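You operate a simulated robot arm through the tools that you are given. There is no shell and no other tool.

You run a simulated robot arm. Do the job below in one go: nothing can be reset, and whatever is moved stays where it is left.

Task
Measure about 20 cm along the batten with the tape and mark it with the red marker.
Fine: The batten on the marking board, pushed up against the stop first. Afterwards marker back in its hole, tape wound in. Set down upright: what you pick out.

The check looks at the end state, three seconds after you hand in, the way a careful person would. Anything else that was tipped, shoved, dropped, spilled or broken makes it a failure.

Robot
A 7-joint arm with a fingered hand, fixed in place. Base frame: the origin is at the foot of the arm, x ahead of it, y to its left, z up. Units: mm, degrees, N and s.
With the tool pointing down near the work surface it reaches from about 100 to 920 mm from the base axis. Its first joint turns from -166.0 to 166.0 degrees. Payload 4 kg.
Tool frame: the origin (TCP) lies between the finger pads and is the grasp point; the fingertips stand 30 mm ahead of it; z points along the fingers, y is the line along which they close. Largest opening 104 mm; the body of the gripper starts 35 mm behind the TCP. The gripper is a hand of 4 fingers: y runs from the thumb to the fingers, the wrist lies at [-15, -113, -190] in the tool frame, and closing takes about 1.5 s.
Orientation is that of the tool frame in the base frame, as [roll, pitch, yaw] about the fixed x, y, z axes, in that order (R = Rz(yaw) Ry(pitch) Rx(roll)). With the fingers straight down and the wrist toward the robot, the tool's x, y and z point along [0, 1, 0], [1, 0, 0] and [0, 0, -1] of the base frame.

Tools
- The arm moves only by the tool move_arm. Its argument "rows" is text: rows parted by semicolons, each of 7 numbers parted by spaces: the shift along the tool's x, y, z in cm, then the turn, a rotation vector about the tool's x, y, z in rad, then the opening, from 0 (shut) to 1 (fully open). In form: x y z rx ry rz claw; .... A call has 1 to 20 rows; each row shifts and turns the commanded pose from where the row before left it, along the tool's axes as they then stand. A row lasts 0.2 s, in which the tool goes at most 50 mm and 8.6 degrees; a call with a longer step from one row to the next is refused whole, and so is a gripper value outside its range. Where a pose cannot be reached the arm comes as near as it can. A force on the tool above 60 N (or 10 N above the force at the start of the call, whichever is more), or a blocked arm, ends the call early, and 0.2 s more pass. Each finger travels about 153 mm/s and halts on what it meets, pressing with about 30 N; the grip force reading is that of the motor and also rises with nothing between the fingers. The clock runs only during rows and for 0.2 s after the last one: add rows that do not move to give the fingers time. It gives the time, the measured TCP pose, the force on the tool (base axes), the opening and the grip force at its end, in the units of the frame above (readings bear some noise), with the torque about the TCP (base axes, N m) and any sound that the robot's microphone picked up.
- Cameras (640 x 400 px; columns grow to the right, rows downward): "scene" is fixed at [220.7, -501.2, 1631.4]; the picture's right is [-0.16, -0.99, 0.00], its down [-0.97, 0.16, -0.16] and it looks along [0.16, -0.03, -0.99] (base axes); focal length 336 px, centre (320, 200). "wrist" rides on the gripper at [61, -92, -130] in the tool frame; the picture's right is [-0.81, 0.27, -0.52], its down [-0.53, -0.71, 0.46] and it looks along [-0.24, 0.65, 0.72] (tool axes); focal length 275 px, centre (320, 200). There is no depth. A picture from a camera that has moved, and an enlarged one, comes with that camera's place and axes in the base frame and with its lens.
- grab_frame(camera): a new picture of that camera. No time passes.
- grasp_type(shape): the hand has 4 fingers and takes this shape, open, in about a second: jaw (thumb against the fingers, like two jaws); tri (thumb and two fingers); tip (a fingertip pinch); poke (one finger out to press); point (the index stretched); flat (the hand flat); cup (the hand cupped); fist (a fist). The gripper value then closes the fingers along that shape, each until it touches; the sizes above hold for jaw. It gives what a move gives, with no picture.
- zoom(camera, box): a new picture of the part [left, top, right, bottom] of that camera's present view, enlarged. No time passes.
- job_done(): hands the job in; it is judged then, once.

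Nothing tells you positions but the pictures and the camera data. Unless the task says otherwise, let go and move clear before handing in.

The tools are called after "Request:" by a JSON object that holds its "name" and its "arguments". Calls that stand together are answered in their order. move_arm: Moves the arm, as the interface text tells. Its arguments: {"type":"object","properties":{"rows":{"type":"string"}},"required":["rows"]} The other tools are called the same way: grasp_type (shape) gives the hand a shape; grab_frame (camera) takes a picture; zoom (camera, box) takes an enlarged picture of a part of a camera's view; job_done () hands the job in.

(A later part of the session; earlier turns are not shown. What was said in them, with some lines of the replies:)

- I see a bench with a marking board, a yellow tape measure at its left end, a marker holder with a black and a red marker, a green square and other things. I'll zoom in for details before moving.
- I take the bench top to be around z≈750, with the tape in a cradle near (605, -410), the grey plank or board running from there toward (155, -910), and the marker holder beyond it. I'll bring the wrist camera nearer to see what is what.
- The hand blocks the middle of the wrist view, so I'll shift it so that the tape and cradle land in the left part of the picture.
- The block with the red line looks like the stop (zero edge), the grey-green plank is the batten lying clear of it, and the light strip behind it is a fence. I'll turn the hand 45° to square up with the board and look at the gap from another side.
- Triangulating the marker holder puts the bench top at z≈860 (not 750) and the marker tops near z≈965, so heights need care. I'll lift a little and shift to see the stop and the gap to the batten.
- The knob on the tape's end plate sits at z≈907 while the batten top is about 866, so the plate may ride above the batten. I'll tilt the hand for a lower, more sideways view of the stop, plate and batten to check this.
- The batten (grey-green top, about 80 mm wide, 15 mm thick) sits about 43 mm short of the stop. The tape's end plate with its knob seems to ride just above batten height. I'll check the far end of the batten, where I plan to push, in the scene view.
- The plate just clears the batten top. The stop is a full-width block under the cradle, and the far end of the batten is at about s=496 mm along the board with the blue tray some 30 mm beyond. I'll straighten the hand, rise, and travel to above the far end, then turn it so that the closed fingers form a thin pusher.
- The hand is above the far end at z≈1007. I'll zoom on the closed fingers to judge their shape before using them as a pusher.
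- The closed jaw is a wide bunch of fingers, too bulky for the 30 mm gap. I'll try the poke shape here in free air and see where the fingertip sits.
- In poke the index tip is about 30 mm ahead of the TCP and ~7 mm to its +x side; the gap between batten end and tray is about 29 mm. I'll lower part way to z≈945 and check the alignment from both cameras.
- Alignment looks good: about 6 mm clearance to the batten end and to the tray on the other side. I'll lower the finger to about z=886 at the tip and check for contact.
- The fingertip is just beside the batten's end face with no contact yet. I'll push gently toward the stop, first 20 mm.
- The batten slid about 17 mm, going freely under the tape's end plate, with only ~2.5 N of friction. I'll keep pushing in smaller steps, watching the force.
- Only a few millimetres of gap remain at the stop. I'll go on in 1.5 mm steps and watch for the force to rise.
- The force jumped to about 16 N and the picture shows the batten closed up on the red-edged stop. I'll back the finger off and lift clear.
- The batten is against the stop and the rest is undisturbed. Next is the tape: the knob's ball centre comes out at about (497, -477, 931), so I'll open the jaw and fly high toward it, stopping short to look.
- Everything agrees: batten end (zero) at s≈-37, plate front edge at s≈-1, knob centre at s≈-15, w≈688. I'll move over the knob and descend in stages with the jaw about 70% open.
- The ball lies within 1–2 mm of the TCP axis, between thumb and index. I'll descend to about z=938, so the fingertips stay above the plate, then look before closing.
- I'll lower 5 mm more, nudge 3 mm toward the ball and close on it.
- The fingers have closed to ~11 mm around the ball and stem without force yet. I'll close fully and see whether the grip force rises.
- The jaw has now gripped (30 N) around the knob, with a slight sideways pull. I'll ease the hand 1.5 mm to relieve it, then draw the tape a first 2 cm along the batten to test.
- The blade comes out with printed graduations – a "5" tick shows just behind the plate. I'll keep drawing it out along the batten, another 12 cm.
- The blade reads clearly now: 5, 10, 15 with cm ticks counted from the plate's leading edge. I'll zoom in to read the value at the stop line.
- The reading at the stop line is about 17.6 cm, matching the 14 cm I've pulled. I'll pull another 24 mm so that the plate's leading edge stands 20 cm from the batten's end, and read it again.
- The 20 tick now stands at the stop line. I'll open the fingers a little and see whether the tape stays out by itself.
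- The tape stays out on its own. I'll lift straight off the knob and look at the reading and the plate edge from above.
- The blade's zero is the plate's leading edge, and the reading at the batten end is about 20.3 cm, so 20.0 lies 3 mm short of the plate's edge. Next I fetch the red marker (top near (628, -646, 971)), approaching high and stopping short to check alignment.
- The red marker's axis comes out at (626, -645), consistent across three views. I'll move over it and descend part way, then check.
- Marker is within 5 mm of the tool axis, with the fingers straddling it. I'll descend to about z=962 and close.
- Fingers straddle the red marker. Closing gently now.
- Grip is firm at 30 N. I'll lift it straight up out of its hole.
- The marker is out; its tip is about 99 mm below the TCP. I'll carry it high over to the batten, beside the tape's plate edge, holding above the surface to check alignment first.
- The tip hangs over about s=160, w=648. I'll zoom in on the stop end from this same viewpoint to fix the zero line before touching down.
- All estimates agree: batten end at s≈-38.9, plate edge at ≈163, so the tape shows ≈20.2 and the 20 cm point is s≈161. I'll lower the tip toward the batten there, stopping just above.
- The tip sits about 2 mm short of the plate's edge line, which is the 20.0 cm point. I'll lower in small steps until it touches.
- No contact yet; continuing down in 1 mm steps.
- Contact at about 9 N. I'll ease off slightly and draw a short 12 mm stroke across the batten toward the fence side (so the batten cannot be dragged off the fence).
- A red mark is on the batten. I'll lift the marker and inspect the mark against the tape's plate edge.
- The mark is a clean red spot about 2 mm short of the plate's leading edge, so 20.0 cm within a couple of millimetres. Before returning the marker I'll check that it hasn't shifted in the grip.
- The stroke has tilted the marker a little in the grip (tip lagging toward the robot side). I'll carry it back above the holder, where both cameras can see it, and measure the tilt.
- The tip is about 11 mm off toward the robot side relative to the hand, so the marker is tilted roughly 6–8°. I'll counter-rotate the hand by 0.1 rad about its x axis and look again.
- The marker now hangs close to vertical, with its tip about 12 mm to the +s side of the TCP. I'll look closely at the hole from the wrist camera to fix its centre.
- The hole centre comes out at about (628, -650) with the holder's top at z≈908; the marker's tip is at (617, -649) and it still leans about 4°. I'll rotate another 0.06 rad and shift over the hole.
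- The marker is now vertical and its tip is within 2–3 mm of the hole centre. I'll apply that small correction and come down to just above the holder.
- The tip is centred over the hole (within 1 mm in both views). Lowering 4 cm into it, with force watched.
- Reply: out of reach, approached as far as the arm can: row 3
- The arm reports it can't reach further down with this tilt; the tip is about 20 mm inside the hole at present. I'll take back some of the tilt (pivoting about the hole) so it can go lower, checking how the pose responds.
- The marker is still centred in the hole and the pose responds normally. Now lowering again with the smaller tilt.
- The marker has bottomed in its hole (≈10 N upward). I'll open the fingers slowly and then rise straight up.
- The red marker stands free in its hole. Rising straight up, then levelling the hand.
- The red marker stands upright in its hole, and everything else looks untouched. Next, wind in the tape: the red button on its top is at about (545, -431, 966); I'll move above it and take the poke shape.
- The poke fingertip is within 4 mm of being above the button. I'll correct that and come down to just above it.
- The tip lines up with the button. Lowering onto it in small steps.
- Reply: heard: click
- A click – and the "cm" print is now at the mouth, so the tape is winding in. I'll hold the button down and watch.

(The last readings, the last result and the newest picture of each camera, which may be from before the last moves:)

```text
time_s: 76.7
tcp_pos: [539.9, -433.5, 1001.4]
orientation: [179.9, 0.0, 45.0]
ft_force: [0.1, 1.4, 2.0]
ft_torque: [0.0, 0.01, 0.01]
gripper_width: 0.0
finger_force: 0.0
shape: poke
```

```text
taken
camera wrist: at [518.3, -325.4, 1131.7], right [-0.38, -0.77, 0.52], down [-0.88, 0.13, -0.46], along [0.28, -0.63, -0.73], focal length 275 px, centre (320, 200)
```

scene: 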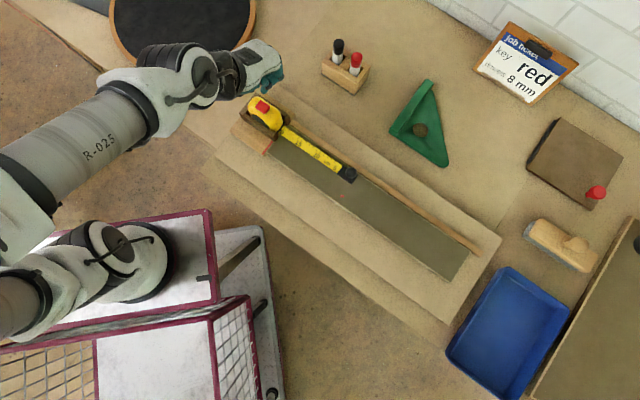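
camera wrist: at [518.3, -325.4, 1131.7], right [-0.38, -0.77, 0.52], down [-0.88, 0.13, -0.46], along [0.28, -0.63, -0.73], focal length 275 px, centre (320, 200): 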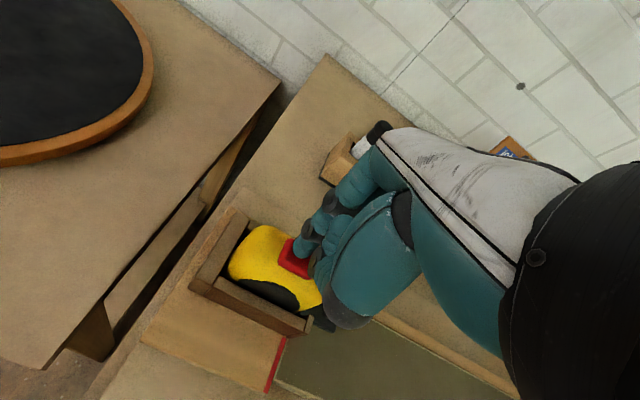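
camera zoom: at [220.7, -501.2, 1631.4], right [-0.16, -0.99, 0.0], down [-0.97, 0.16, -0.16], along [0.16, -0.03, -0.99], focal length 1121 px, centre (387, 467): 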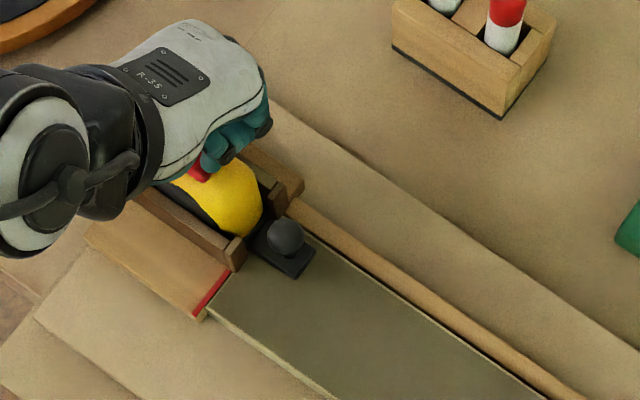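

The tape is wound fully in. I'll lift off the button, move clear toward the robot and inspect everything.

Request:
{"name": "move_arm", "arguments": {"rows": "0 0 -1 0 0 0 1;0 0 -3 0 0 0 1;0 0 -4 0 0 0 1;0 0 -4 0 0 0 1;0 -4 -2 0 0 0 1;0 -4 0 0 0 0 1;0 -4 0 0 0 0 1;0 -4 0 0 0 0 1;0 -4 0 0 0 0 1;0 0 0 0 0 0 1"}}

Request:
{"name": "grab_frame", "arguments": {"camera": "scene"}}

Request:
{"name": "zoom", "arguments": {"camera": "scene", "box": [230, 80, 390, 200]}}

Request:
{"name": "zoom", "arguments": {"camera": "scene", "box": [310, 20, 410, 95]}}

Request:
{"name": "grab_frame", "arguments": {"camera": "wrist"}}

```text
time_s: 78.9
tcp_pos: [400.7, -293.2, 1141.3]
orientation: [-180.0, 0.0, 45.0]
ft_force: [0.6, 0.1, 0.2]
ft_torque: [-0.02, -0.02, 0.02]
gripper_width: 0.0
finger_force: 0.0
shape: poke
```

```text
taken
```

scene: 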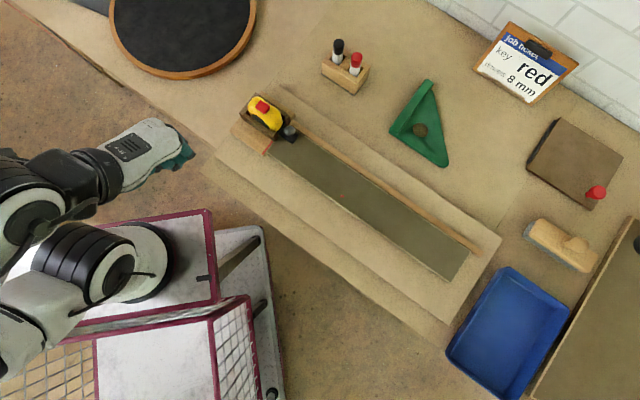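

```text
3.33 times, centred on (310, 140) of scene
camera zoom: at [220.7, -501.2, 1631.4], right [-0.16, -0.99, 0.0], down [-0.97, 0.16, -0.16], along [0.16, -0.03, -0.99], focal length 1121 px, centre (353, 400)
```

zoom: 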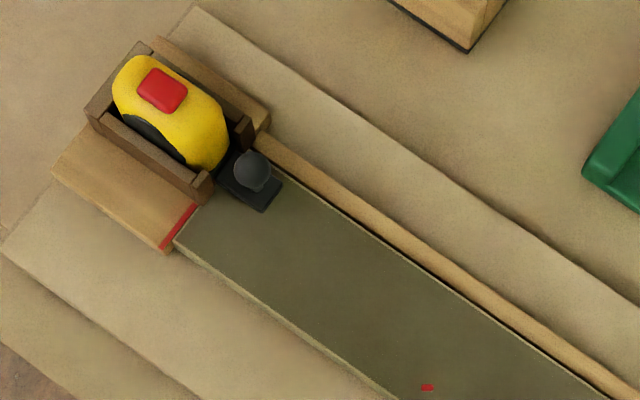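

```text
5.33 times, centred on (360, 58) of scene
camera zoom: at [220.7, -501.2, 1631.4], right [-0.16, -0.99, 0.0], down [-0.97, 0.16, -0.16], along [0.16, -0.03, -0.99], focal length 1794 px, centre (107, 960)
```

zoom: 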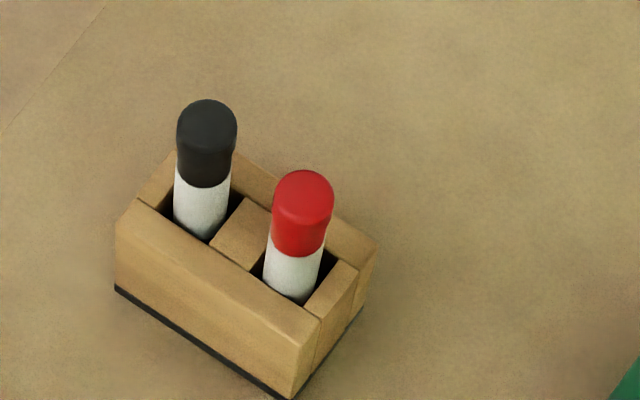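

```text
taken
camera wrist: at [379.9, -185.2, 1271.0], right [-0.38, -0.77, 0.52], down [-0.88, 0.13, -0.45], along [0.28, -0.63, -0.73], focal length 275 px, centre (320, 200)
```

wrist: 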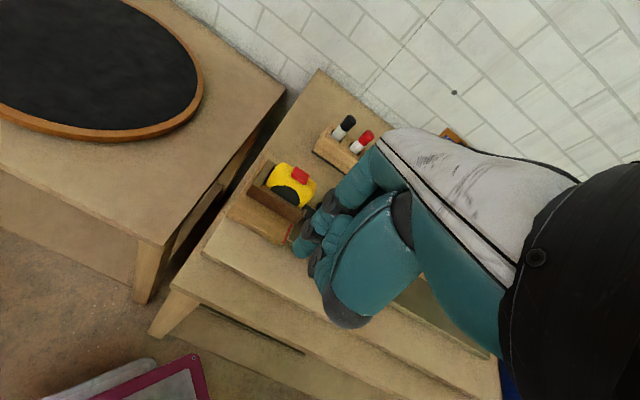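

Request:
{"name": "zoom", "arguments": {"camera": "scene", "box": [240, 100, 320, 180]}}

Request:
{"name": "zoom", "arguments": {"camera": "scene", "box": [400, 180, 640, 400]}}

```text
5.00 times, centred on (280, 140) of scene
camera zoom: at [220.7, -501.2, 1631.4], right [-0.16, -0.99, 0.0], down [-0.97, 0.16, -0.16], along [0.16, -0.03, -0.99], focal length 1682 px, centre (520, 500)
```

zoom: 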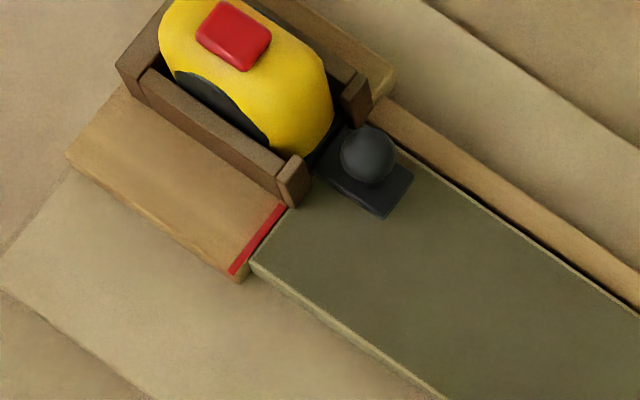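

```text
1.82 times, centred on (520, 290) of scene
camera zoom: at [220.7, -501.2, 1631.4], right [-0.16, -0.99, 0.0], down [-0.97, 0.16, -0.16], along [0.16, -0.03, -0.99], focal length 612 px, centre (-44, 36)
```

zoom: 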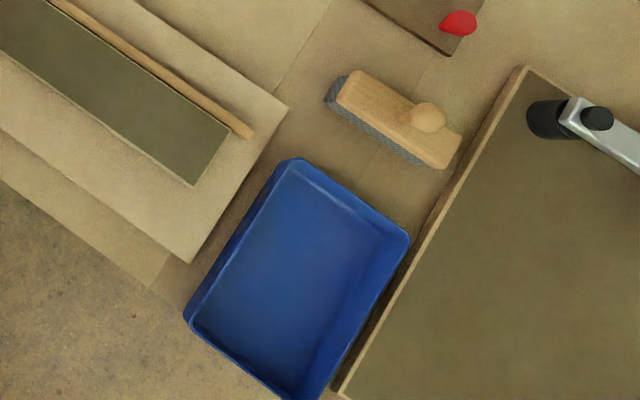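

The batten is still against the stop with a red mark about 20 cm from that end. The tape is wound fully in, the red marker stands upright in its hole, nothing else has moved and the hand is clear, so I'm handing in.

Request:
{"name": "job_done", "arguments": {}}

```text
The job is handed in.
```

I've handed the job in. The batten is pushed up against the stop with a red mark about 20 cm from that end. The outcome of the check hasn't come back.

- **Measuring:** I pulled the tape out to about 20.2 cm along the batten. I put the mark about 2 mm short of the tape's end. From the pictures it lies between 19.8 and 20.2 cm.
- **The mark:** it is a red spot roughly 1 cm across. I tried to draw a short line, but the marker tilted in the grip and only the first touch marked the wood.
- **Marker:** it is back upright in its hole, next to the black one.
- **Tape:** I pressed the red button, and the tape wound fully in.

In the last pictures the batten was still against the stop and nothing else on the bench had moved. The hand was clear of the work.
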